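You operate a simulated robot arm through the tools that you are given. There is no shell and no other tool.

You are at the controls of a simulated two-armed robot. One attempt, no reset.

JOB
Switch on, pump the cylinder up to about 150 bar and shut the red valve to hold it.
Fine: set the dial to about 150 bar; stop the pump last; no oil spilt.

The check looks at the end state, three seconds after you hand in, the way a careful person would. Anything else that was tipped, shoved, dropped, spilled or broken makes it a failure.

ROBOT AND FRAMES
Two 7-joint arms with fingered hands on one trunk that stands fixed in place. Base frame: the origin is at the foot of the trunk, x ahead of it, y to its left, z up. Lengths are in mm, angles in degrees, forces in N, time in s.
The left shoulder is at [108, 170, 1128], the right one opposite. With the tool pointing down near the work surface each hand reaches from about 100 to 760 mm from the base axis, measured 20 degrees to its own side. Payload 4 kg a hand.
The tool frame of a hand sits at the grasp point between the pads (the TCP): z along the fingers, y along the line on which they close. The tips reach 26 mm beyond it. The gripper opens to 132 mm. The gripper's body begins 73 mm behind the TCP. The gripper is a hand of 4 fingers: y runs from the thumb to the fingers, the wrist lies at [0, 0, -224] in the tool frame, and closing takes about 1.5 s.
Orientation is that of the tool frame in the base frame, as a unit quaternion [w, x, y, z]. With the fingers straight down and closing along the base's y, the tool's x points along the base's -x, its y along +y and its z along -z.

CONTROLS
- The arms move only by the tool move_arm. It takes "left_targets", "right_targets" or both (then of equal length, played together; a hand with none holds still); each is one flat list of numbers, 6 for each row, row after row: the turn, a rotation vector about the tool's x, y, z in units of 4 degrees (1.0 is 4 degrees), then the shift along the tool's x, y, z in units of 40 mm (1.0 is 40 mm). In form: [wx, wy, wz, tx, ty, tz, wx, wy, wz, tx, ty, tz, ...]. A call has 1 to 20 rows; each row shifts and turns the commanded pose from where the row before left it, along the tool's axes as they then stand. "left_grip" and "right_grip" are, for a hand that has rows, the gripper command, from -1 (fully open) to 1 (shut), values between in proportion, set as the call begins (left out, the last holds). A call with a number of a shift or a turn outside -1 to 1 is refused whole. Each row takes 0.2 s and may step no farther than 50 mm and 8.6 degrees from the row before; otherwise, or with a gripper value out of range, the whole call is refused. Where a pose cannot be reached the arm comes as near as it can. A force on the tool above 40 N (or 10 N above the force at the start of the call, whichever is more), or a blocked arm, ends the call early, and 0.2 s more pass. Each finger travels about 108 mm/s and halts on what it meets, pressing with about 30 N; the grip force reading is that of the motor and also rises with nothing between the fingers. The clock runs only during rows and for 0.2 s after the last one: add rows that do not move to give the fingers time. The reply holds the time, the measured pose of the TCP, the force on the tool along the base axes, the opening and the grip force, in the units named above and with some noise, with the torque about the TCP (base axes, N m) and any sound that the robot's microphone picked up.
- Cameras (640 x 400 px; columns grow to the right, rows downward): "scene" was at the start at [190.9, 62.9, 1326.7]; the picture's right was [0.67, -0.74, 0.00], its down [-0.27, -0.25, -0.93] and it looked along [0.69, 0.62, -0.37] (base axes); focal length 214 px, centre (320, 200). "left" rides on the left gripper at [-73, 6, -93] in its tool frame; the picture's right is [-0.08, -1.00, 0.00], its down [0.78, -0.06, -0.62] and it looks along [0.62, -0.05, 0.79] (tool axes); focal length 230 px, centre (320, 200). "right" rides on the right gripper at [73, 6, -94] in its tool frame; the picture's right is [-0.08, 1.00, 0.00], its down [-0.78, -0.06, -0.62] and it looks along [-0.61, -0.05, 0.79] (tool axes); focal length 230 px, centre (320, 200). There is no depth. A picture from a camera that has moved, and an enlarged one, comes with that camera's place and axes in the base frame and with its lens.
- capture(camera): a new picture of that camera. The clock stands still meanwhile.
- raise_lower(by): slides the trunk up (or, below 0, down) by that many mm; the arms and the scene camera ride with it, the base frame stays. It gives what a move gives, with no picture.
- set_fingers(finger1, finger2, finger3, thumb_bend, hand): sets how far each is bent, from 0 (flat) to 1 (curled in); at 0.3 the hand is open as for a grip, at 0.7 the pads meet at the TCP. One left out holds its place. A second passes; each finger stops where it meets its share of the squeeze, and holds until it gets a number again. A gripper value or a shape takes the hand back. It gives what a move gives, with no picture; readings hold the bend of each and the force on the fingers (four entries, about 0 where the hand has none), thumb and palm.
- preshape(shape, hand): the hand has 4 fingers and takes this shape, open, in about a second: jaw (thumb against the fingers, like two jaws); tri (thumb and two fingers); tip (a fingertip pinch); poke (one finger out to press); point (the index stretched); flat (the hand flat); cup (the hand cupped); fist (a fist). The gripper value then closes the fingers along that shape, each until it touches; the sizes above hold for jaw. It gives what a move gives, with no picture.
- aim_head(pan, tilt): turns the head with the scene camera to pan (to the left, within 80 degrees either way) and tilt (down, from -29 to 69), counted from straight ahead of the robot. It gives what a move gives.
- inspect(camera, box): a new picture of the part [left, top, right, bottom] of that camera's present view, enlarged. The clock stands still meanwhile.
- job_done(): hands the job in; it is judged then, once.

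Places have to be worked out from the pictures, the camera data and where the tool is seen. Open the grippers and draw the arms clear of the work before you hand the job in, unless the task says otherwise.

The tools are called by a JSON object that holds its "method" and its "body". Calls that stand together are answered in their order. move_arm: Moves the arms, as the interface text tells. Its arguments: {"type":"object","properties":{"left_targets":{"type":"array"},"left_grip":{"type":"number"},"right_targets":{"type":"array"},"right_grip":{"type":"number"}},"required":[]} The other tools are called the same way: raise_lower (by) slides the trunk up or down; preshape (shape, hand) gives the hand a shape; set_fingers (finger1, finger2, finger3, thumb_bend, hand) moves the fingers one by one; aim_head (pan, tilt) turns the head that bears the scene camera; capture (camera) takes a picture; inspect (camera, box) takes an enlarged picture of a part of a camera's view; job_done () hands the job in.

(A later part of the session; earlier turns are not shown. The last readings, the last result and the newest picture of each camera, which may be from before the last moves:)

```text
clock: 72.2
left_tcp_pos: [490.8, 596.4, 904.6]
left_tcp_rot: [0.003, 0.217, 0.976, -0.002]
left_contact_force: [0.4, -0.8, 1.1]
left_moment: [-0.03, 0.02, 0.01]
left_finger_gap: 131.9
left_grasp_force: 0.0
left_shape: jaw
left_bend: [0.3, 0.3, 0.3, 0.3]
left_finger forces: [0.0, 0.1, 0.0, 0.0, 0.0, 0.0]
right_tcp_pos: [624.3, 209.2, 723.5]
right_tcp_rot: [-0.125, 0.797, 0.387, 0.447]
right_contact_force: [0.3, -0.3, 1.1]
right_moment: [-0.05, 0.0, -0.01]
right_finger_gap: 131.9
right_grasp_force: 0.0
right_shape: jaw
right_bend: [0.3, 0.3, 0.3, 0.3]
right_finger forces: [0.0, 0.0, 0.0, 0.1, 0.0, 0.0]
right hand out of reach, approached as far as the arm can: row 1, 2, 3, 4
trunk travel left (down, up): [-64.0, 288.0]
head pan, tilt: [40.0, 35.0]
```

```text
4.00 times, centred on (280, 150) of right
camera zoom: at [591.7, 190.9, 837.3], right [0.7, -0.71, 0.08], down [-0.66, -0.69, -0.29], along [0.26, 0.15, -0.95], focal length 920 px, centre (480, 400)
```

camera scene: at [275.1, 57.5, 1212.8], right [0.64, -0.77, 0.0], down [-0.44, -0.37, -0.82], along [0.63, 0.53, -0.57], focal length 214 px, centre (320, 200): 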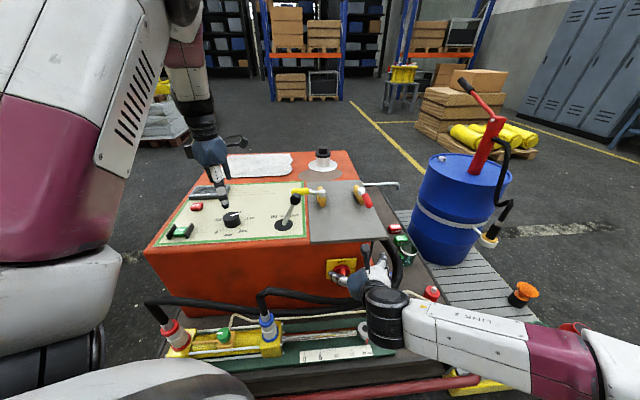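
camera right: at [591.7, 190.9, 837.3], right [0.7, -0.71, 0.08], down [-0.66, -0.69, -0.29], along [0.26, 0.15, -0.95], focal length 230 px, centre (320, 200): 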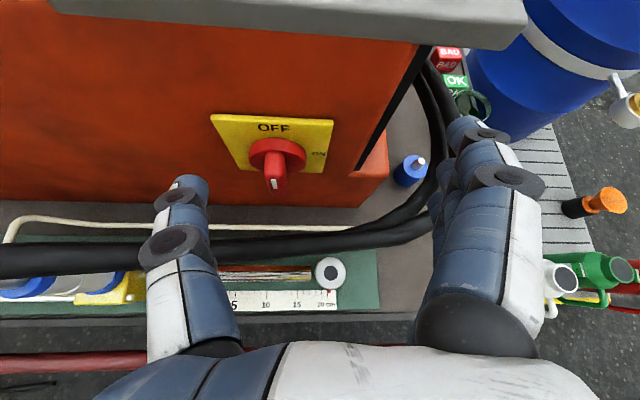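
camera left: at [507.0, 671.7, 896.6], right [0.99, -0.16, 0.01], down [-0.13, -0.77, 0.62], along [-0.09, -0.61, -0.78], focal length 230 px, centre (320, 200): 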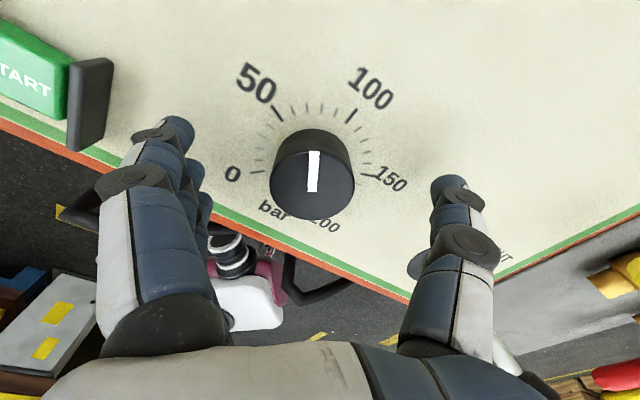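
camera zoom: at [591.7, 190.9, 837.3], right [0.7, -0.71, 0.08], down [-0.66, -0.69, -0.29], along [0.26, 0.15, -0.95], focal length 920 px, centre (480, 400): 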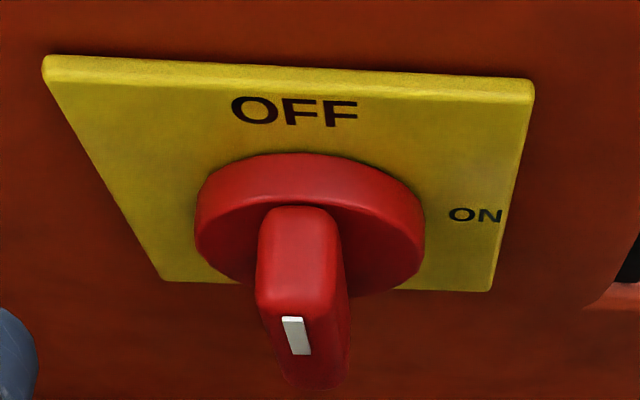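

The bar centre is at u≈259, z≈629, front at v≈628, and a hose runs just below/in front at z≈580. A twist grip would foul the hose, so I'll push the bar's upper end to the right with one finger from above. Shape the hand to poke and look.

{"method": "preshape", "body": {"hand": "right", "shape": "poke"}}

{"method": "capture", "body": {"camera": "right"}}

{"method": "inspect", "body": {"camera": "scene", "box": [300, 230, 460, 330]}}

```text
clock: 73.1
left_tcp_pos: [490.7, 596.4, 903.7]
left_tcp_rot: [0.003, 0.216, 0.976, -0.001]
left_contact_force: [0.8, 0.2, -0.8]
left_moment: [-0.01, 0.0, -0.06]
left_finger_gap: 131.8
left_grasp_force: 0.0
left_shape: jaw
left_bend: [0.3, 0.3, 0.3, 0.3]
left_finger forces: [0.0, 0.0, 0.1, 0.0, 0.1, 0.0]
right_tcp_pos: [623.7, 208.3, 724.4]
right_tcp_rot: [-0.125, 0.797, 0.388, 0.446]
right_contact_force: [-0.5, 0.6, 0.7]
right_moment: [0.01, -0.01, 0.0]
right_finger_gap: 0.0
right_grasp_force: 0.2
right_shape: poke
right_bend: [1.0, 1.0, 1.0, 0.46]
right_finger forces: [0.0, 0.1, 0.0, 0.0, 0.0, 0.0]
trunk travel left (down, up): [-64.0, 288.0]
head pan, tilt: [40.0, 35.0]
```

```text
taken
camera right: at [591.7, 190.8, 837.3], right [0.7, -0.71, 0.08], down [-0.66, -0.69, -0.29], along [0.26, 0.15, -0.95], focal length 230 px, centre (320, 200)
```

right: 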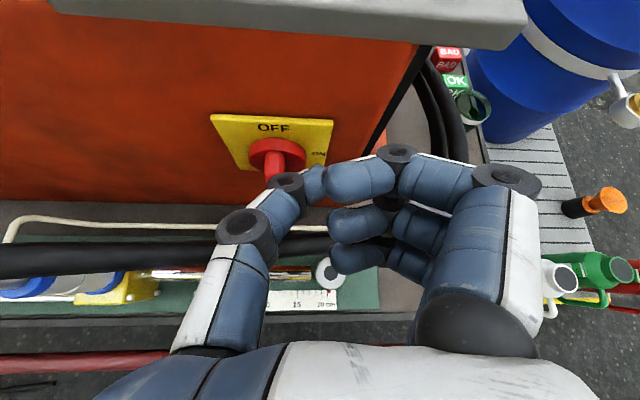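

```text
4.00 times, centred on (380, 280) of scene
camera zoom: at [275.1, 57.4, 1212.8], right [0.64, -0.77, 0.0], down [-0.44, -0.37, -0.82], along [0.63, 0.53, -0.57], focal length 858 px, centre (80, -120)
```

zoom: 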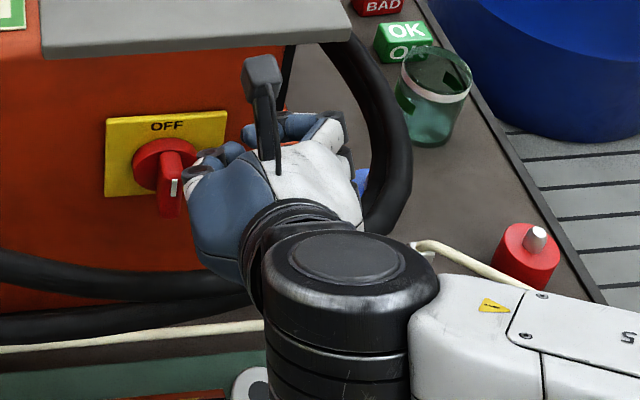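

That shape leaves the thumb out; I try "point" for a stretched index instead.

{"method": "preshape", "body": {"hand": "right", "shape": "point"}}

{"method": "capture", "body": {"camera": "right"}}

```text
clock: 74.0
left_tcp_pos: [490.5, 594.5, 903.5]
left_tcp_rot: [0.004, 0.216, 0.976, -0.002]
left_contact_force: [-0.5, 0.1, 0.1]
left_moment: [0.0, 0.03, -0.02]
left_finger_gap: 131.9
left_grasp_force: 0.0
left_shape: jaw
left_bend: [0.3, 0.3, 0.3, 0.3]
left_finger forces: [0.0, 0.0, 0.1, 0.0, 0.1, 0.1]
right_tcp_pos: [624.4, 208.3, 723.0]
right_tcp_rot: [-0.125, 0.797, 0.387, 0.446]
right_contact_force: [0.1, -0.7, 0.9]
right_moment: [-0.01, 0.03, 0.01]
right_finger_gap: 126.2
right_grasp_force: 0.0
right_shape: point
right_bend: [0.28, 1.0, 1.0, 0.54]
right_finger forces: [0.0, 0.1, 0.0, 0.1, 0.0, 0.0]
trunk travel left (down, up): [-64.0, 288.0]
head pan, tilt: [40.0, 35.0]
```

```text
taken
camera right: at [591.7, 190.9, 837.3], right [0.7, -0.71, 0.08], down [-0.66, -0.69, -0.29], along [0.26, 0.15, -0.95], focal length 230 px, centre (320, 200)
```

right: 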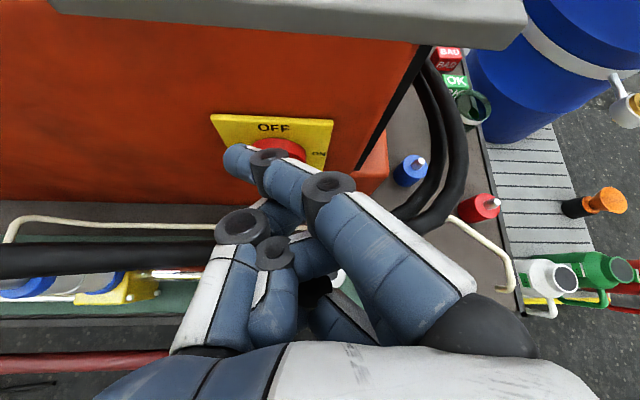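

That stretched index runs oddly across the view. A simple closed jaw (fingertips meeting at the tool axis) is more predictable, so I switch to it.

{"method": "preshape", "body": {"hand": "right", "shape": "jaw"}}

{"method": "move_arm", "body": {"right_targets": [0, 0, 0, 0, 0, 0, 0, 0, 0, 0, 0, 0, 0, 0, 0, 0, 0, 0, 0, 0, 0, 0, 0, 0, 0, 0, 0, 0, 0, 0, 0, 0, 0, 0, 0, 0, 0, 0, 0, 0, 0, 0], "right_grip": 1}}

{"method": "capture", "body": {"camera": "right"}}

{"method": "inspect", "body": {"camera": "scene", "box": [300, 230, 460, 330]}}

```text
clock: 74.9
left_tcp_pos: [491.0, 598.3, 904.5]
left_tcp_rot: [0.003, 0.217, 0.976, -0.002]
left_contact_force: [-0.5, 1.3, -0.2]
left_moment: [0.03, -0.03, -0.01]
left_finger_gap: 131.9
left_grasp_force: 0.0
left_shape: jaw
left_bend: [0.3, 0.3, 0.3, 0.3]
left_finger forces: [0.0, 0.0, 0.0, 0.1, 0.0, 0.0]
right_tcp_pos: [623.3, 209.0, 723.6]
right_tcp_rot: [-0.125, 0.797, 0.388, 0.446]
right_contact_force: [0.2, 0.1, 0.5]
right_moment: [0.03, -0.02, 0.0]
right_finger_gap: 132.1
right_grasp_force: 0.0
right_shape: jaw
right_bend: [0.3, 0.3, 0.3, 0.3]
right_finger forces: [0.0, 0.1, 0.1, 0.1, 0.0, 0.0]
trunk travel left (down, up): [-64.0, 288.0]
head pan, tilt: [40.0, 35.0]
```

```text
clock: 76.5
left_tcp_pos: [490.5, 596.1, 904.4]
left_tcp_rot: [0.003, 0.217, 0.976, -0.002]
left_contact_force: [0.2, -0.9, 0.3]
left_moment: [0.01, 0.01, 0.0]
left_finger_gap: 132.0
left_grasp_force: 0.1
left_shape: jaw
left_bend: [0.3, 0.3, 0.3, 0.3]
left_finger forces: [0.0, 0.0, 0.0, 0.1, 0.0, 0.0]
right_tcp_pos: [624.3, 208.6, 724.5]
right_tcp_rot: [-0.126, 0.797, 0.388, 0.446]
right_contact_force: [0.1, -0.1, 0.4]
right_moment: [-0.01, -0.04, -0.02]
right_finger_gap: 0.0
right_grasp_force: 30.0
right_shape: jaw
right_bend: [0.69, 0.57, 0.69, 0.67]
right_finger forces: [0.1, 0.1, 0.0, 0.0, 0.1, 0.1]
trunk travel left (down, up): [-64.0, 288.0]
head pan, tilt: [40.0, 35.0]
```

```text
taken
camera right: at [591.7, 190.9, 837.3], right [0.7, -0.71, 0.08], down [-0.66, -0.69, -0.29], along [0.26, 0.15, -0.95], focal length 230 px, centre (320, 200)
```

right: 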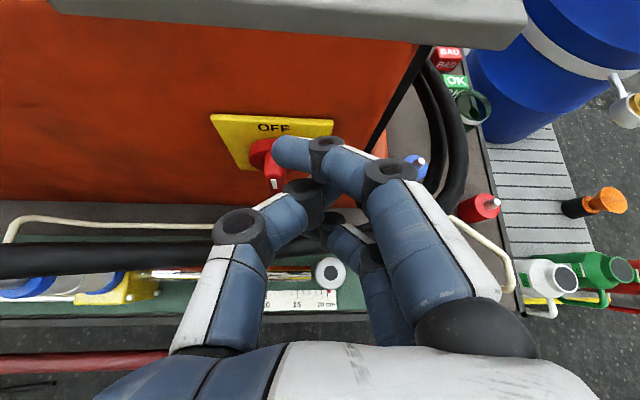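

```text
4.00 times, centred on (380, 280) of scene
camera zoom: at [275.1, 57.4, 1212.8], right [0.64, -0.77, 0.0], down [-0.44, -0.37, -0.82], along [0.63, 0.53, -0.57], focal length 858 px, centre (80, -120)
```

zoom: 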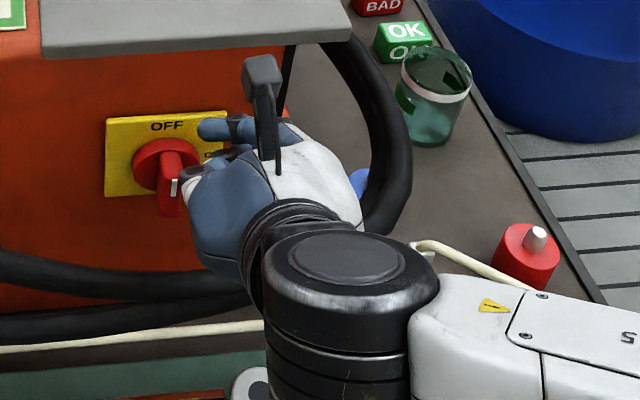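

Closed fingers cross over. I'll instead stretch only the index and curl the rest, and look at where its tip lies.

{"method": "set_fingers", "body": {"hand": "right", "finger1": 0.15, "finger2": 1, "finger3": 1, "thumb_bend": 1}}

{"method": "capture", "body": {"camera": "right"}}

{"method": "inspect", "body": {"camera": "scene", "box": [300, 230, 460, 330]}}

```text
clock: 77.5
left_tcp_pos: [491.0, 597.0, 903.2]
left_tcp_rot: [0.002, 0.216, 0.976, -0.002]
left_contact_force: [0.5, -0.3, 0.4]
left_moment: [-0.01, -0.02, 0.06]
left_finger_gap: 132.0
left_grasp_force: 0.1
left_shape: jaw
left_bend: [0.3, 0.3, 0.3, 0.3]
left_finger forces: [0.0, 0.0, 0.0, 0.1, 0.1, 0.0]
right_tcp_pos: [623.6, 208.3, 723.2]
right_tcp_rot: [-0.126, 0.797, 0.388, 0.446]
right_contact_force: [0.6, 0.4, 0.2]
right_moment: [-0.01, -0.01, 0.0]
right_finger_gap: 61.0
right_grasp_force: 0.2
right_shape: fingers
right_bend: [0.15, 0.94, 1.0, 1.0]
right_finger forces: [0.1, 0.0, 0.1, 0.0, 0.1, 0.0]
trunk travel left (down, up): [-64.0, 288.0]
head pan, tilt: [40.0, 35.0]
```

```text
taken
camera right: at [591.7, 190.8, 837.3], right [0.7, -0.71, 0.08], down [-0.66, -0.69, -0.29], along [0.26, 0.15, -0.95], focal length 230 px, centre (320, 200)
```

right: 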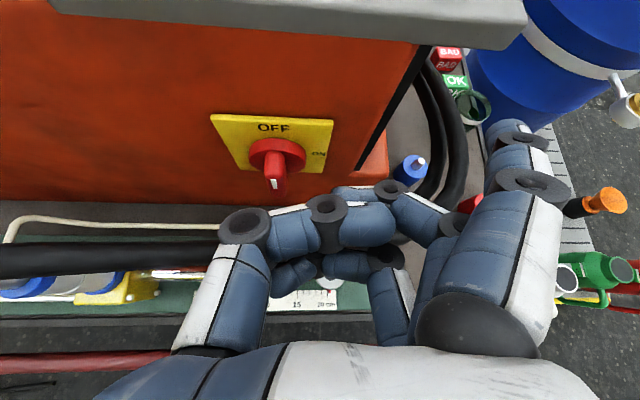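

```text
4.00 times, centred on (380, 280) of scene
camera zoom: at [275.1, 57.4, 1212.8], right [0.64, -0.77, 0.0], down [-0.44, -0.37, -0.82], along [0.63, 0.53, -0.57], focal length 858 px, centre (80, -120)
```

zoom: 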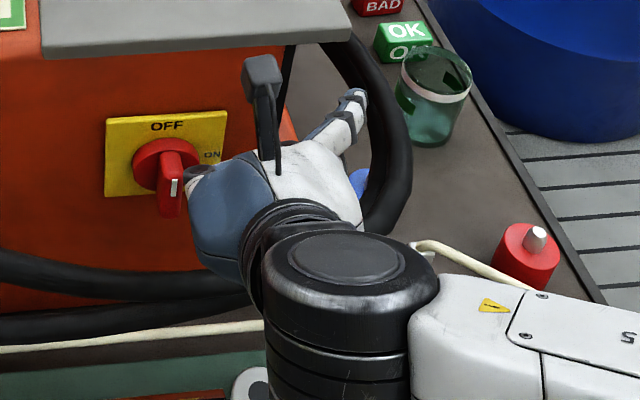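

At 0.15 the index is well out of the way to the right; the thumb pad (pushing side facing right) is the better pusher. I set fingers open, thumb at the tool axis, level the hand's roll, and shift left of the knob.

{"method": "set_fingers", "body": {"hand": "right", "finger1": 0.2, "finger2": 0.2, "finger3": 0.2, "thumb_bend": 0.7}}

{"method": "move_arm", "body": {"right_targets": [0.565, 0.042, 0.8245, 0, 0, 0, 0.565, 0.042, 0.8245, 0, 0, 0, 0, 0, 0, 0, -0.8, 0, 0, 0, 0, 0, -0.8, 0]}}

{"method": "capture", "body": {"camera": "right"}}

{"method": "inspect", "body": {"camera": "scene", "box": [280, 230, 440, 330]}}

```text
clock: 78.5
left_tcp_pos: [491.2, 596.2, 903.8]
left_tcp_rot: [0.004, 0.217, 0.976, -0.001]
left_contact_force: [0.3, -0.3, 0.9]
left_moment: [-0.02, 0.02, -0.02]
left_finger_gap: 131.8
left_grasp_force: 0.1
left_shape: jaw
left_bend: [0.3, 0.3, 0.3, 0.3]
left_finger forces: [0.0, 0.0, 0.1, 0.1, 0.0, 0.1]
right_tcp_pos: [623.7, 210.1, 723.4]
right_tcp_rot: [-0.126, 0.797, 0.388, 0.446]
right_contact_force: [0.7, -1.4, -0.3]
right_moment: [-0.02, 0.0, 0.02]
right_finger_gap: 82.0
right_grasp_force: 0.1
right_shape: fingers
right_bend: [0.2, 0.2, 0.2, 0.7]
right_finger forces: [0.1, 0.0, 0.2, 0.0, 0.0, 0.1]
trunk travel left (down, up): [-64.0, 288.0]
head pan, tilt: [40.0, 35.0]
```

```text
clock: 79.5
left_tcp_pos: [491.7, 596.7, 904.0]
left_tcp_rot: [0.004, 0.216, 0.976, -0.002]
left_contact_force: [-0.3, 0.2, 0.0]
left_moment: [0.01, 0.01, 0.01]
left_finger_gap: 131.7
left_grasp_force: 0.1
left_shape: jaw
left_bend: [0.3, 0.3, 0.3, 0.3]
left_finger forces: [0.0, 0.1, 0.0, 0.0, 0.0, 0.1]
right_tcp_pos: [575.5, 252.2, 724.7]
right_tcp_rot: [-0.182, 0.813, 0.358, 0.422]
right_contact_force: [-0.5, 0.4, -0.2]
right_moment: [0.01, 0.01, -0.02]
right_finger_gap: 82.0
right_grasp_force: 0.0
right_shape: fingers
right_bend: [0.2, 0.2, 0.2, 0.7]
right_finger forces: [0.0, 0.0, 0.0, 0.1, 0.0, 0.0]
trunk travel left (down, up): [-64.0, 288.0]
head pan, tilt: [40.0, 35.0]
```

```text
taken
camera right: at [555.9, 224.2, 837.6], right [0.7, -0.71, -0.06], down [-0.69, -0.67, -0.28], along [0.16, 0.24, -0.96], focal length 230 px, centre (320, 200)
```

right: 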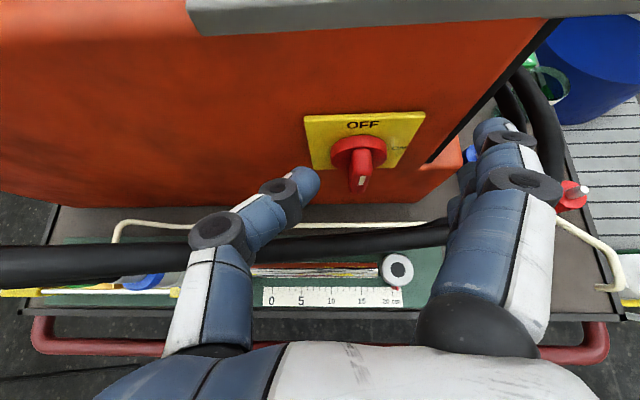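

```text
4.00 times, centred on (360, 280) of scene
camera zoom: at [275.1, 57.6, 1212.8], right [0.64, -0.77, 0.0], down [-0.44, -0.37, -0.82], along [0.63, 0.53, -0.57], focal length 858 px, centre (160, -120)
```

zoom: 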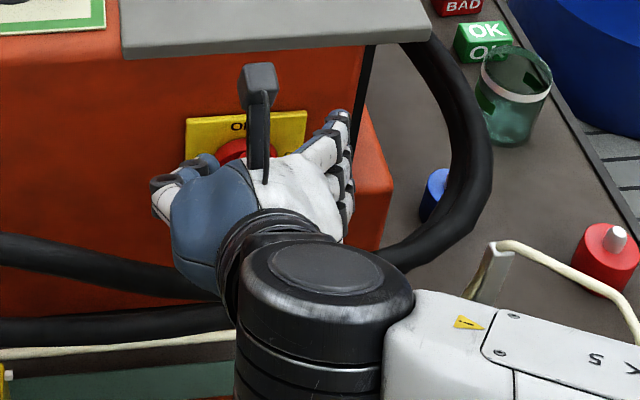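

Thumb tip and bar positions agree with my model. I advance to put the thumb left of the bar's upper half (TCP v≈622, z≈654).

{"method": "move_arm", "body": {"right_targets": [0, 0, 0, -0.31, 0.01, 0.59, 0, 0, 0, -0.31, 0.01, 0.59, 0, 0, 0, -0.31, 0.01, 0.59, 0, 0, 0, 0, 0, 0]}}

{"method": "capture", "body": {"camera": "right"}}

{"method": "inspect", "body": {"camera": "right", "box": [240, 80, 440, 205]}}

```text
clock: 80.5
left_tcp_pos: [489.2, 595.6, 905.6]
left_tcp_rot: [0.004, 0.217, 0.976, -0.001]
left_contact_force: [0.1, -0.2, -0.3]
left_moment: [0.0, -0.01, 0.01]
left_finger_gap: 131.6
left_grasp_force: 0.1
left_shape: jaw
left_bend: [0.3, 0.3, 0.3, 0.3]
left_finger forces: [0.0, 0.0, 0.0, 0.0, 0.0, 0.1]
right_tcp_pos: [612.9, 290.9, 672.4]
right_tcp_rot: [-0.184, 0.812, 0.361, 0.42]
right_contact_force: [-26.2, -17.0, 3.5]
right_moment: [-0.08, -0.3, -0.97]
right_finger_gap: 86.8
right_grasp_force: 15.4
right_shape: fingers
right_bend: [0.15, 0.2, 0.2, 0.71]
right_finger forces: [13.7, 0.1, 0.0, 0.0, 16.4, 0.0]
right hand out of reach, approached as far as the arm can: row 1, 2, 3
trunk travel left (down, up): [-64.0, 288.0]
head pan, tilt: [40.0, 35.0]
```

```text
taken
camera right: at [593.9, 261.9, 786.7], right [0.71, -0.7, -0.06], down [-0.69, -0.67, -0.28], along [0.16, 0.24, -0.96], focal length 230 px, centre (320, 200)
```

right: 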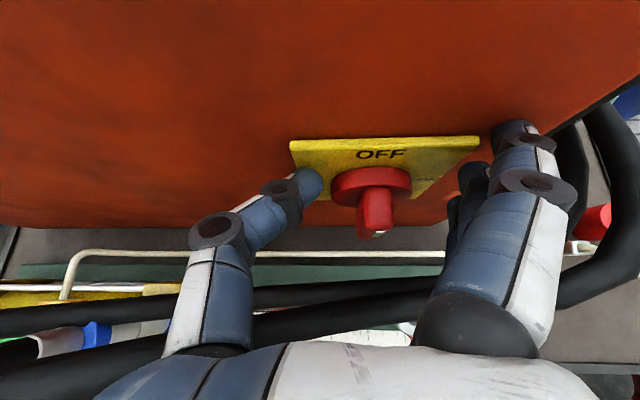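

```text
3.20 times, centred on (340, 142) of right
camera zoom: at [593.9, 261.9, 786.7], right [0.71, -0.7, -0.06], down [-0.69, -0.67, -0.28], along [0.16, 0.24, -0.96], focal length 736 px, centre (256, 384)
```

zoom: 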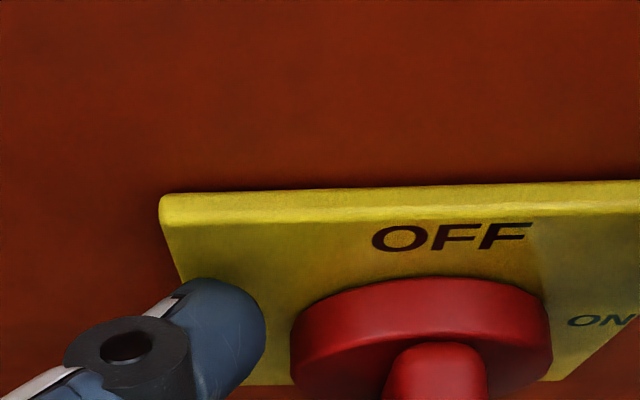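

The thumb tip and index touch the face (31 N, too deep; the arm couldn't go lower). I back off 25 mm and pitch the fingers 12° further down instead.

{"method": "move_arm", "body": {"right_targets": [0, 0, 0, -0.36, 0, -0.51, 0, -1, 0, 0, 0, 0, 0, -1, 0, 0, 0, 0, 0, -1, 0, 0, 0, 0, 0, 0, 0, 0, 0, 0]}}

{"method": "set_fingers", "body": {"hand": "right", "finger1": 0.0, "finger2": 0.0, "finger3": 0.0, "thumb_bend": 0.7}}

{"method": "capture", "body": {"camera": "right"}}

```text
clock: 81.7
left_tcp_pos: [490.6, 596.0, 903.7]
left_tcp_rot: [0.003, 0.216, 0.976, -0.002]
left_contact_force: [-0.1, -0.4, -0.1]
left_moment: [0.01, 0.0, 0.0]
left_finger_gap: 131.9
left_grasp_force: 0.0
left_shape: jaw
left_bend: [0.3, 0.3, 0.3, 0.3]
left_finger forces: [0.1, 0.0, 0.0, 0.0, 0.0, 0.0]
right_tcp_pos: [607.4, 278.2, 681.5]
right_tcp_rot: [-0.145, 0.851, 0.375, 0.338]
right_contact_force: [-0.4, -0.6, 0.1]
right_moment: [0.01, -0.04, -0.03]
right_finger_gap: 82.3
right_grasp_force: 0.1
right_shape: fingers
right_bend: [0.2, 0.2, 0.2, 0.7]
right_finger forces: [0.0, 0.0, 0.0, 0.1, 0.1, 0.1]
right hand out of reach, approached as far as the arm can: row 1
trunk travel left (down, up): [-64.0, 288.0]
head pan, tilt: [40.0, 35.0]
```

```text
clock: 82.7
left_tcp_pos: [491.9, 596.0, 903.8]
left_tcp_rot: [0.003, 0.216, 0.976, -0.001]
left_contact_force: [0.1, -0.6, 0.8]
left_moment: [0.02, 0.0, 0.01]
left_finger_gap: 132.0
left_grasp_force: 0.0
left_shape: jaw
left_bend: [0.3, 0.3, 0.3, 0.3]
left_finger forces: [0.1, 0.1, 0.1, 0.0, 0.0, 0.0]
right_tcp_pos: [608.2, 278.5, 682.1]
right_tcp_rot: [-0.145, 0.851, 0.375, 0.337]
right_contact_force: [0.1, 0.0, 1.1]
right_moment: [-0.01, 0.0, -0.01]
right_finger_gap: 101.5
right_grasp_force: 0.1
right_shape: fingers
right_bend: [0.0, 0.0, 0.0, 0.7]
right_finger forces: [0.0, 0.1, 0.0, 0.0, 0.1, 0.0]
trunk travel left (down, up): [-64.0, 288.0]
head pan, tilt: [40.0, 35.0]
```

```text
taken
camera right: at [603.8, 266.7, 800.1], right [0.7, -0.72, -0.05], down [-0.72, -0.69, -0.09], along [0.03, 0.09, -1.0], focal length 230 px, centre (320, 200)
```

right: 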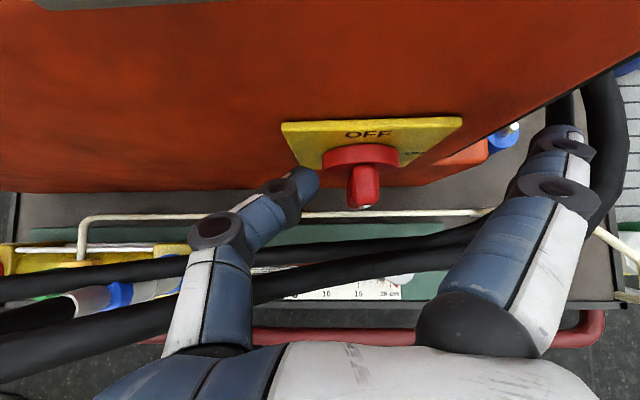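

{"method": "inspect", "body": {"camera": "right", "box": [270, 110, 430, 230]}}

```text
3.33 times, centred on (350, 170) of right
camera zoom: at [603.8, 266.7, 800.1], right [0.7, -0.72, -0.05], down [-0.72, -0.69, -0.09], along [0.03, 0.09, -1.0], focal length 767 px, centre (220, 300)
```

zoom: 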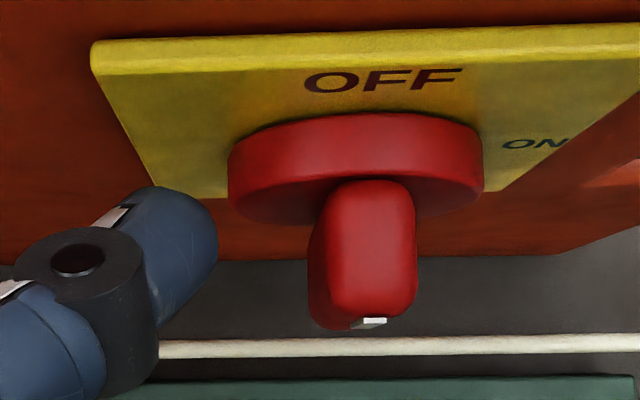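

The thumb tip (z≈664) is just above bar-top level (≈654), 19 mm left of it. I lower by ~24 mm.

{"method": "move_arm", "body": {"right_targets": [0, 0, 0, -0.24, 0, 0.18, 0, 0, 0, -0.24, 0, 0.18, 0, 0, 0, 0, 0, 0]}}

{"method": "inspect", "body": {"camera": "right", "box": [240, 90, 440, 215]}}

```text
clock: 83.5
left_tcp_pos: [491.4, 596.2, 904.0]
left_tcp_rot: [0.004, 0.217, 0.976, -0.001]
left_contact_force: [-0.5, -0.5, -0.6]
left_moment: [-0.02, 0.01, 0.0]
left_finger_gap: 131.8
left_grasp_force: 0.1
left_shape: jaw
left_bend: [0.3, 0.3, 0.3, 0.3]
left_finger forces: [0.0, 0.0, 0.1, 0.0, 0.1, 0.1]
right_tcp_pos: [604.2, 274.4, 657.8]
right_tcp_rot: [-0.146, 0.851, 0.375, 0.338]
right_contact_force: [-0.4, -0.7, 0.3]
right_moment: [-0.01, -0.03, 0.02]
right_finger_gap: 101.5
right_grasp_force: 0.0
right_shape: fingers
right_bend: [0.0, 0.0, 0.0, 0.7]
right_finger forces: [0.0, 0.0, 0.1, 0.1, 0.0, 0.0]
trunk travel left (down, up): [-64.0, 288.0]
head pan, tilt: [40.0, 35.0]
```

```text
3.20 times, centred on (340, 152) of right
camera zoom: at [601.0, 263.4, 776.5], right [0.7, -0.72, -0.05], down [-0.72, -0.69, -0.09], along [0.03, 0.09, -1.0], focal length 736 px, centre (256, 352)
```

zoom: 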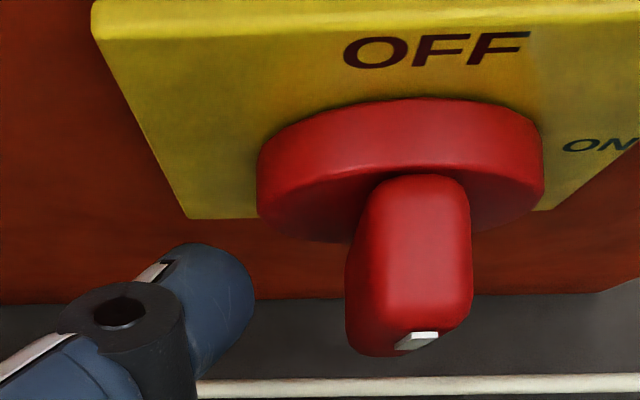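

Thumb is now beside the bar's upper half. I push right and over the top in small steps, first half of the arc.

{"method": "move_arm", "body": {"right_targets": [0, 0, 0, 0, 0.22, 0, 0, 0, 0, 0, 0.22, 0, 0, 0, 0, 0.055, 0.106, -0.06, 0, 0, 0, 0.055, 0.106, -0.06, 0, 0, 0, 0.017, 0.125, -0.018, 0, 0, 0, 0.017, 0.125, -0.018, 0, 0, 0, 0, 0, 0]}}

{"method": "inspect", "body": {"camera": "right", "box": [240, 90, 440, 215]}}

```text
clock: 85.1
left_tcp_pos: [491.8, 595.6, 904.3]
left_tcp_rot: [0.004, 0.216, 0.976, -0.001]
left_contact_force: [0.0, -0.5, 0.1]
left_moment: [0.01, 0.0, -0.01]
left_finger_gap: 131.9
left_grasp_force: 0.0
left_shape: jaw
left_bend: [0.3, 0.3, 0.3, 0.3]
left_finger forces: [0.0, 0.0, 0.0, 0.0, 0.1, 0.1]
right_tcp_pos: [631.9, 249.6, 667.7]
right_tcp_rot: [-0.144, 0.851, 0.375, 0.339]
right_contact_force: [1.1, 0.5, 3.1]
right_moment: [0.05, -0.04, 0.0]
right_finger_gap: 100.9
right_grasp_force: 0.7
right_shape: fingers
right_bend: [0.0, 0.0, 0.0, 0.7]
right_finger forces: [0.0, 0.0, 0.0, 0.1, 2.5, 0.0]
trunk travel left (down, up): [-64.0, 288.0]
head pan, tilt: [40.0, 35.0]
```

```text
3.20 times, centred on (340, 152) of right
camera zoom: at [628.7, 238.6, 786.1], right [0.7, -0.72, -0.04], down [-0.72, -0.69, -0.09], along [0.03, 0.09, -0.99], focal length 736 px, centre (256, 352)
```

zoom: 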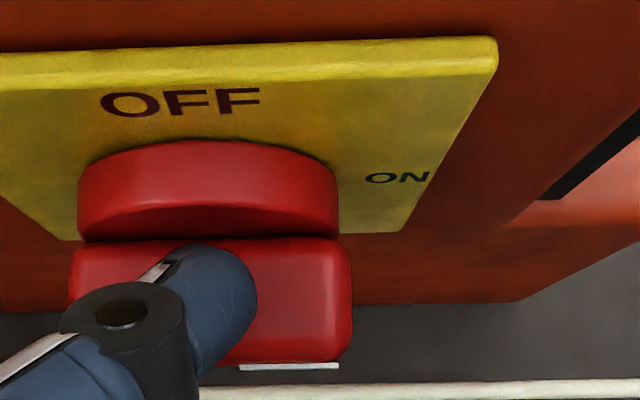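

The bar snapped to horizontal: ON. I withdraw the right hand up and back, then look at the panel.

{"method": "move_arm", "body": {"right_targets": [0, 0, 0, 0.17, 0, -0.19, 0, 0, 0, 0.17, 0, -0.19, 0, 0, 0, 0, 0, -0.8, 0, 0, 0, 0, 0, -0.9, 0, 0, 0, 0, 0, -0.9, 0, 0, 0, 0, 0.6, -0.7, 0, 0, 0, 0, 0.6, -0.7, 0, 0, 0, 0, 0, 0]}}

{"method": "capture", "body": {"camera": "scene"}}

{"method": "capture", "body": {"camera": "right"}}

{"method": "capture", "body": {"camera": "left"}}

```text
clock: 86.9
left_tcp_pos: [491.2, 596.8, 902.6]
left_tcp_rot: [0.003, 0.217, 0.976, -0.002]
left_contact_force: [0.2, -0.2, 1.0]
left_moment: [-0.02, -0.02, -0.01]
left_finger_gap: 132.2
left_grasp_force: 0.1
left_shape: jaw
left_bend: [0.3, 0.3, 0.3, 0.3]
left_finger forces: [0.0, 0.0, 0.0, 0.0, 0.1, 0.0]
right_tcp_pos: [591.0, 138.4, 803.5]
right_tcp_rot: [-0.145, 0.851, 0.375, 0.337]
right_contact_force: [0.9, 0.0, 0.4]
right_moment: [-0.01, 0.0, 0.01]
right_finger_gap: 101.2
right_grasp_force: 0.0
right_shape: fingers
right_bend: [0.0, 0.0, 0.0, 0.7]
right_finger forces: [0.1, 0.0, 0.0, 0.1, 0.0, 0.0]
trunk travel left (down, up): [-64.0, 288.0]
head pan, tilt: [40.0, 35.0]
```

```text
taken
camera scene: at [275.4, 57.3, 1212.6], right [0.64, -0.77, 0.0], down [-0.44, -0.37, -0.82], along [0.63, 0.53, -0.57], focal length 214 px, centre (320, 200)
```

scene: 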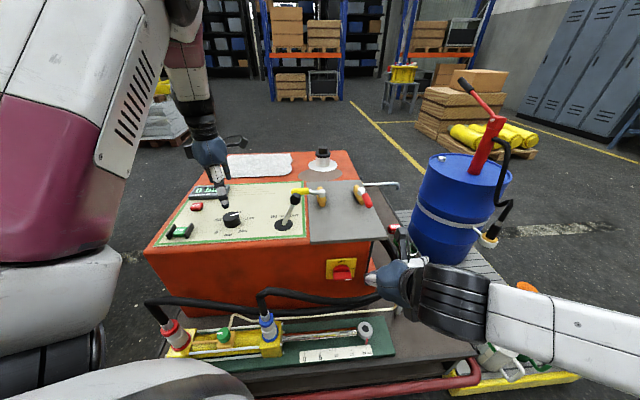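

```text
taken
camera right: at [587.3, 126.6, 922.3], right [0.7, -0.72, -0.05], down [-0.72, -0.69, -0.09], along [0.03, 0.09, -1.0], focal length 230 px, centre (320, 200)
```

right: 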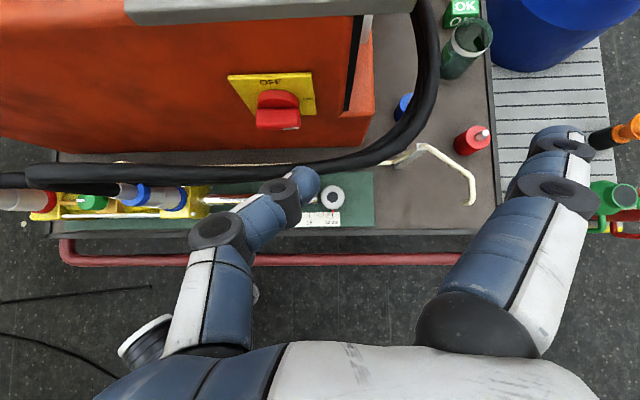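

```text
taken
camera left: at [559.5, 571.9, 998.0], right [-0.35, -0.94, 0.0], down [-0.74, 0.28, 0.61], along [-0.57, 0.21, -0.79], focal length 230 px, centre (320, 200)
```

left: 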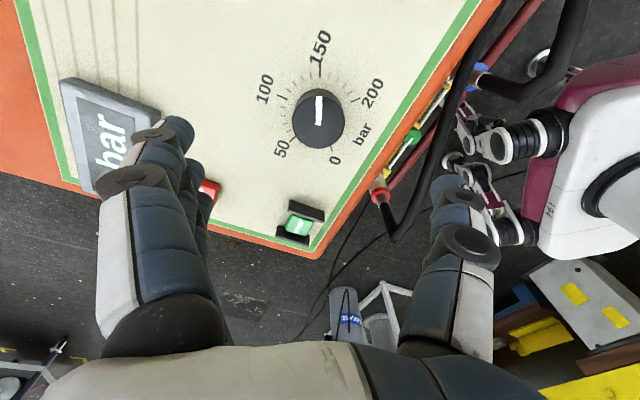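

The switch is ON and the display is lit. I zoom in on display and switch.

{"method": "inspect", "body": {"camera": "scene", "box": [160, 170, 260, 250]}}

{"method": "inspect", "body": {"camera": "scene", "box": [300, 240, 400, 302]}}

```text
5.00 times, centred on (210, 210) of scene
camera zoom: at [275.4, 57.3, 1212.6], right [0.64, -0.77, 0.0], down [-0.44, -0.37, -0.82], along [0.63, 0.53, -0.57], focal length 1072 px, centre (870, 150)
```

zoom: 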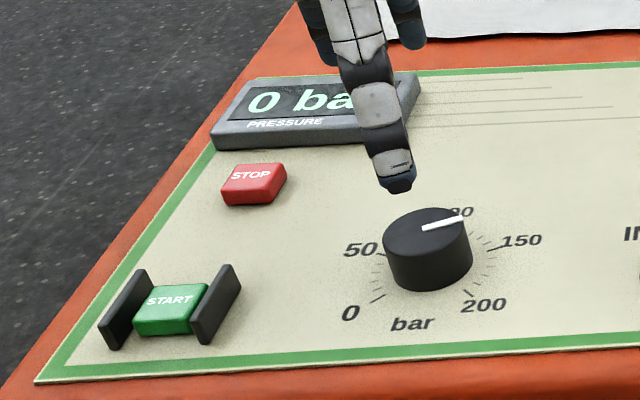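

```text
6.40 times, centred on (350, 271) of scene
camera zoom: at [275.4, 57.3, 1212.6], right [0.64, -0.77, 0.0], down [-0.44, -0.37, -0.82], along [0.63, 0.53, -0.57], focal length 1373 px, centre (128, -254)
```

zoom: 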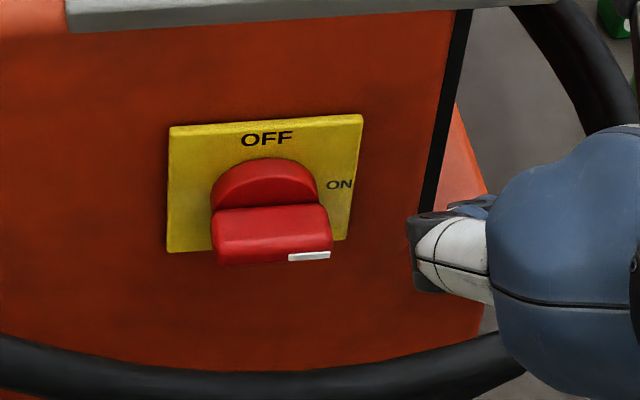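

Display reads 0 bar, lever is at OUT. Next press START with the left hand; I try the fingertip-pinch shape closed as a slim poker.

{"method": "preshape", "body": {"hand": "left", "shape": "tip"}}

{"method": "move_arm", "body": {"left_targets": [0, 0, 0, 0, 0, 0, 0, 0, 0, 0, 0, 0, 0, 0, 0, 0, 0, 0, 0, 0, 0, 0, 0, 0, 0, 0, 0, 0, 0, 0, 0, 0, 0, 0, 0, 0, 0, 0, 0, 0, 0, 0], "left_grip": 1}}

{"method": "capture", "body": {"camera": "left"}}

{"method": "inspect", "body": {"camera": "scene", "box": [160, 130, 288, 210]}}

```text
clock: 87.8
left_tcp_pos: [490.6, 595.7, 904.8]
left_tcp_rot: [0.003, 0.216, 0.976, -0.002]
left_contact_force: [-0.6, -0.7, -0.5]
left_moment: [0.0, -0.02, 0.01]
left_finger_gap: 131.9
left_grasp_force: 0.1
left_shape: tip
left_bend: [0.0, 0.3, 0.0, 0.3]
left_finger forces: [0.1, 0.0, 0.0, 0.0, 0.0, 0.0]
right_tcp_pos: [591.2, 137.6, 803.5]
right_tcp_rot: [-0.145, 0.851, 0.375, 0.337]
right_contact_force: [0.5, -0.8, 0.5]
right_moment: [0.0, -0.01, 0.02]
right_finger_gap: 101.1
right_grasp_force: 0.1
right_shape: fingers
right_bend: [0.0, 0.0, 0.0, 0.7]
right_finger forces: [0.0, 0.1, 0.0, 0.1, 0.0, 0.0]
trunk travel left (down, up): [-64.0, 288.0]
head pan, tilt: [40.0, 35.0]
```

```text
clock: 89.4
left_tcp_pos: [491.0, 596.6, 904.3]
left_tcp_rot: [0.004, 0.216, 0.976, -0.001]
left_contact_force: [0.2, -0.1, 0.4]
left_moment: [0.0, 0.01, -0.02]
left_finger_gap: 0.0
left_grasp_force: 29.7
left_shape: tip
left_bend: [0.26, 0.62, 0.26, 0.67]
left_finger forces: [0.0, 0.0, 0.0, 0.1, 0.0, 0.0]
right_tcp_pos: [591.3, 138.5, 804.5]
right_tcp_rot: [-0.145, 0.851, 0.376, 0.337]
right_contact_force: [0.3, 0.7, -0.2]
right_moment: [0.01, 0.0, 0.01]
right_finger_gap: 101.3
right_grasp_force: 0.1
right_shape: fingers
right_bend: [0.0, 0.0, 0.0, 0.7]
right_finger forces: [0.1, 0.0, 0.0, 0.0, 0.1, 0.0]
trunk travel left (down, up): [-64.0, 288.0]
head pan, tilt: [40.0, 35.0]
```

```text
taken
camera left: at [559.2, 572.0, 998.3], right [-0.35, -0.94, 0.0], down [-0.74, 0.28, 0.61], along [-0.57, 0.21, -0.79], focal length 230 px, centre (320, 200)
```

left: 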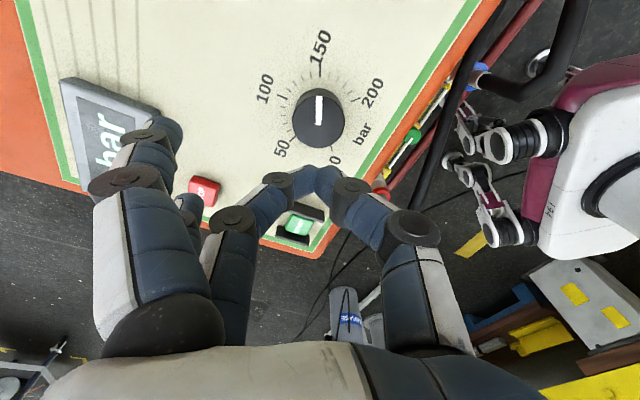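

```text
5.00 times, centred on (224, 170) of scene
camera zoom: at [275.1, 57.4, 1212.8], right [0.64, -0.77, 0.0], down [-0.44, -0.37, -0.82], along [0.63, 0.53, -0.57], focal length 1072 px, centre (800, 350)
```

zoom: 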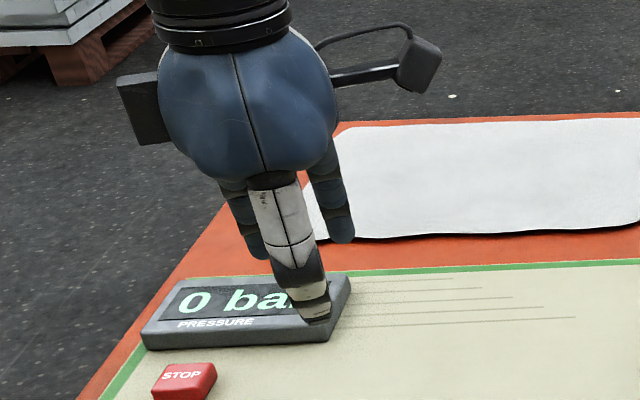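

The pinch (thumb + middle) works; I curl index and ring out of the way.

{"method": "set_fingers", "body": {"hand": "left", "finger1": 1, "finger3": 1}}

{"method": "capture", "body": {"camera": "left"}}

{"method": "inspect", "body": {"camera": "scene", "box": [160, 130, 288, 210]}}

```text
clock: 90.4
left_tcp_pos: [491.1, 595.6, 904.9]
left_tcp_rot: [0.004, 0.216, 0.976, -0.002]
left_contact_force: [0.0, 0.5, 0.6]
left_moment: [0.01, -0.01, -0.02]
left_finger_gap: 40.5
left_grasp_force: 0.1
left_shape: fingers
left_bend: [1.0, 0.62, 1.0, 0.67]
left_finger forces: [0.1, 0.0, 0.0, 0.1, 0.0, 0.2]
right_tcp_pos: [591.6, 137.5, 804.0]
right_tcp_rot: [-0.145, 0.851, 0.375, 0.338]
right_contact_force: [0.6, 0.4, 0.5]
right_moment: [0.03, 0.0, -0.01]
right_finger_gap: 101.4
right_grasp_force: 0.0
right_shape: fingers
right_bend: [0.0, 0.0, 0.0, 0.7]
right_finger forces: [0.1, 0.1, 0.0, 0.0, 0.0, 0.0]
trunk travel left (down, up): [-64.0, 288.0]
head pan, tilt: [40.0, 35.0]
```

```text
taken
camera left: at [559.2, 572.0, 998.3], right [-0.35, -0.94, 0.0], down [-0.74, 0.28, 0.61], along [-0.57, 0.21, -0.79], focal length 230 px, centre (320, 200)
```

left: 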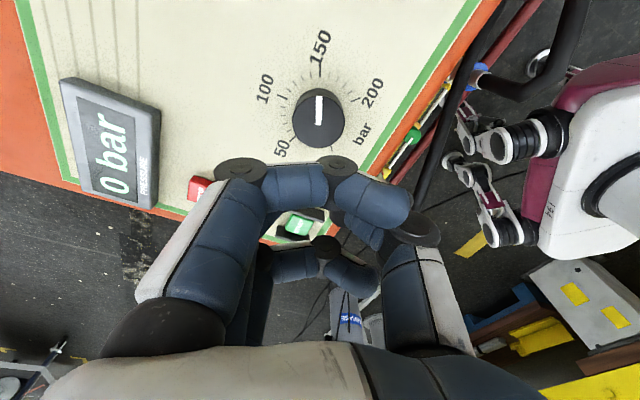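

```text
5.00 times, centred on (224, 170) of scene
camera zoom: at [275.1, 57.4, 1212.8], right [0.64, -0.77, 0.0], down [-0.44, -0.37, -0.82], along [0.63, 0.53, -0.57], focal length 1072 px, centre (800, 350)
```

zoom: 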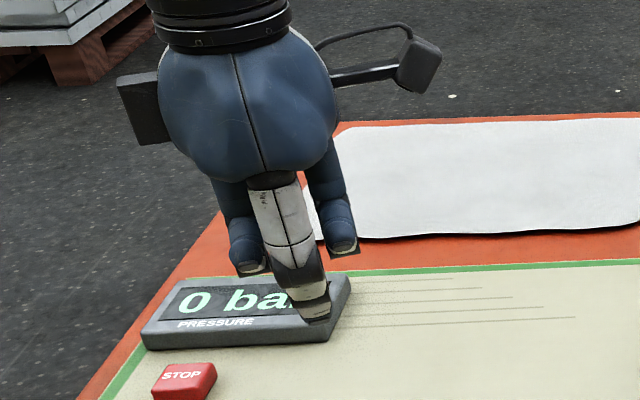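

Good slim poker. I move it above START (≈(371,670)) and yaw so the pinch width fits between the guards.

{"method": "move_arm", "body": {"left_targets": [0, 0, 0, 0.875, 0.1, 0.2, 0, 0, 0, 0.875, 0.1, 0.2, 0, 0, 0, 0.875, 0.1, 0.2, 0, 0, 0, 0.875, 0.1, 0.2, 0, 0, 1, 0, 0, 0, 0, 0, 1, 0, 0, 0, 0, 0, 1, 0, 0, 0, 0, 0, 1, 0, 0, 0, 0, 0, 1, 0, 0, 0]}}

{"method": "capture", "body": {"camera": "left"}}

{"method": "capture", "body": {"camera": "scene"}}

```text
clock: 92.4
left_tcp_pos: [371.2, 670.4, 871.2]
left_tcp_rot: [0.002, 0.383, 0.924, -0.001]
left_contact_force: [-0.3, 0.5, -0.2]
left_moment: [0.01, -0.03, -0.02]
left_finger_gap: 40.7
left_grasp_force: 0.1
left_shape: fingers
left_bend: [1.0, 0.62, 1.0, 0.67]
left_finger forces: [0.0, 0.0, 0.0, 0.0, 0.1, 0.1]
right_tcp_pos: [591.1, 137.6, 803.8]
right_tcp_rot: [-0.146, 0.85, 0.376, 0.338]
right_contact_force: [-0.7, -0.5, -0.6]
right_moment: [0.0, -0.02, -0.03]
right_finger_gap: 101.0
right_grasp_force: 0.1
right_shape: fingers
right_bend: [0.0, 0.0, 0.0, 0.7]
right_finger forces: [0.0, 0.1, 0.0, 0.0, 0.0, 0.0]
trunk travel left (down, up): [-64.0, 288.0]
head pan, tilt: [40.0, 35.0]
```

```text
taken
camera left: at [426.3, 623.4, 964.6], right [-0.65, -0.76, 0.0], down [-0.6, 0.52, 0.61], along [-0.46, 0.4, -0.79], focal length 230 px, centre (320, 200)
```

left: 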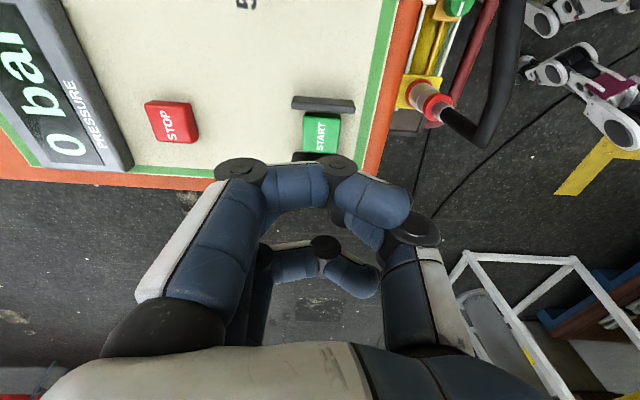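

```text
taken
camera scene: at [275.1, 57.5, 1212.8], right [0.64, -0.77, 0.0], down [-0.44, -0.37, -0.82], along [0.63, 0.53, -0.57], focal length 214 px, centre (320, 200)
```

scene: 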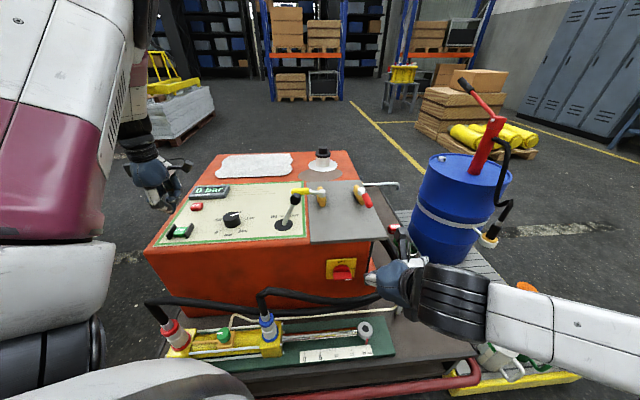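

{"method": "inspect", "body": {"camera": "left", "box": [240, 70, 440, 220]}}

{"method": "inspect", "body": {"camera": "scene", "box": [130, 170, 240, 250]}}

```text
2.67 times, centred on (340, 145) of left
camera zoom: at [426.3, 623.4, 964.6], right [-0.65, -0.76, 0.0], down [-0.6, 0.52, 0.61], along [-0.46, 0.4, -0.79], focal length 614 px, centre (267, 347)
```

zoom: 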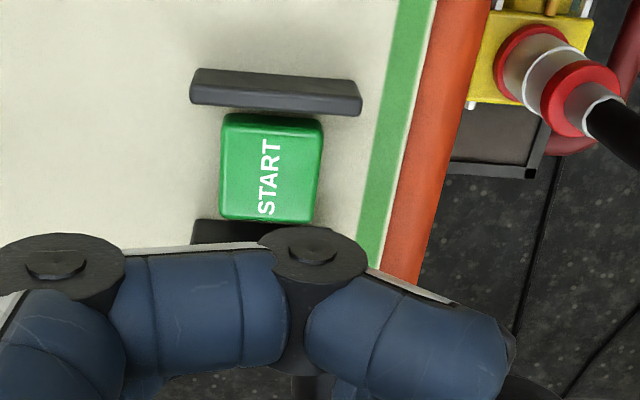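

```text
5.00 times, centred on (185, 210) of scene
camera zoom: at [275.1, 57.5, 1212.8], right [0.64, -0.77, 0.0], down [-0.44, -0.37, -0.82], along [0.63, 0.53, -0.57], focal length 1072 px, centre (995, 150)
```

zoom: 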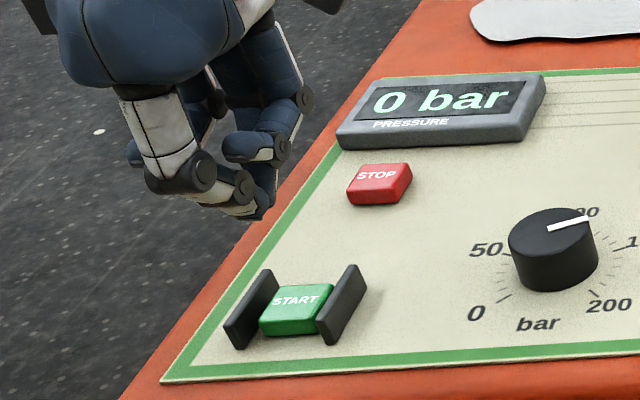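

The button centre is ~2.5 mm to +u of the poker. I correct and press down slowly.

{"method": "move_arm", "body": {"left_targets": [0, 0, 0, -0.063, 0, 0.7, 0, 0, 0, 0, 0, 0.6, 0, 0, 0, 0, 0, 0.1, 0, 0, 0, 0, 0, 0.1, 0, 0, 0, 0, 0, 0.1, 0, 0, 0, 0, 0, 0.1]}}

{"method": "inspect", "body": {"camera": "scene", "box": [130, 170, 240, 250]}}

```text
clock: 93.8
left_tcp_pos: [374.4, 667.4, 802.7]
left_tcp_rot: [0.004, 0.383, 0.924, 0.0]
left_contact_force: [-0.4, 0.6, 1.7]
left_moment: [0.04, -0.02, -0.01]
left_finger_gap: 40.6
left_grasp_force: 0.1
left_shape: fingers
left_bend: [1.0, 0.62, 1.0, 0.67]
left_finger forces: [0.0, 0.0, 0.1, 0.0, 0.0, 0.1]
right_tcp_pos: [590.6, 138.1, 804.4]
right_tcp_rot: [-0.145, 0.851, 0.375, 0.338]
right_contact_force: [-0.4, 0.7, -0.3]
right_moment: [0.02, 0.02, 0.01]
right_finger_gap: 101.2
right_grasp_force: 0.1
right_shape: fingers
right_bend: [0.0, 0.0, 0.0, 0.7]
right_finger forces: [0.0, 0.0, 0.0, 0.0, 0.1, 0.1]
trunk travel left (down, up): [-64.0, 288.0]
head pan, tilt: [40.0, 35.0]
heard: click
```

```text
5.00 times, centred on (185, 210) of scene
camera zoom: at [274.9, 57.3, 1212.9], right [0.64, -0.77, 0.0], down [-0.44, -0.37, -0.82], along [0.63, 0.53, -0.57], focal length 1072 px, centre (995, 150)
```

zoom: 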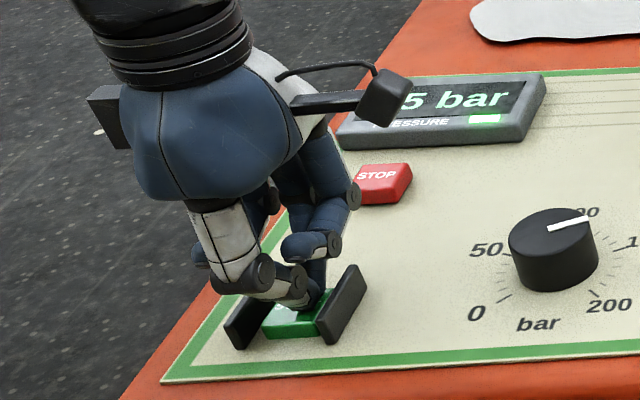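

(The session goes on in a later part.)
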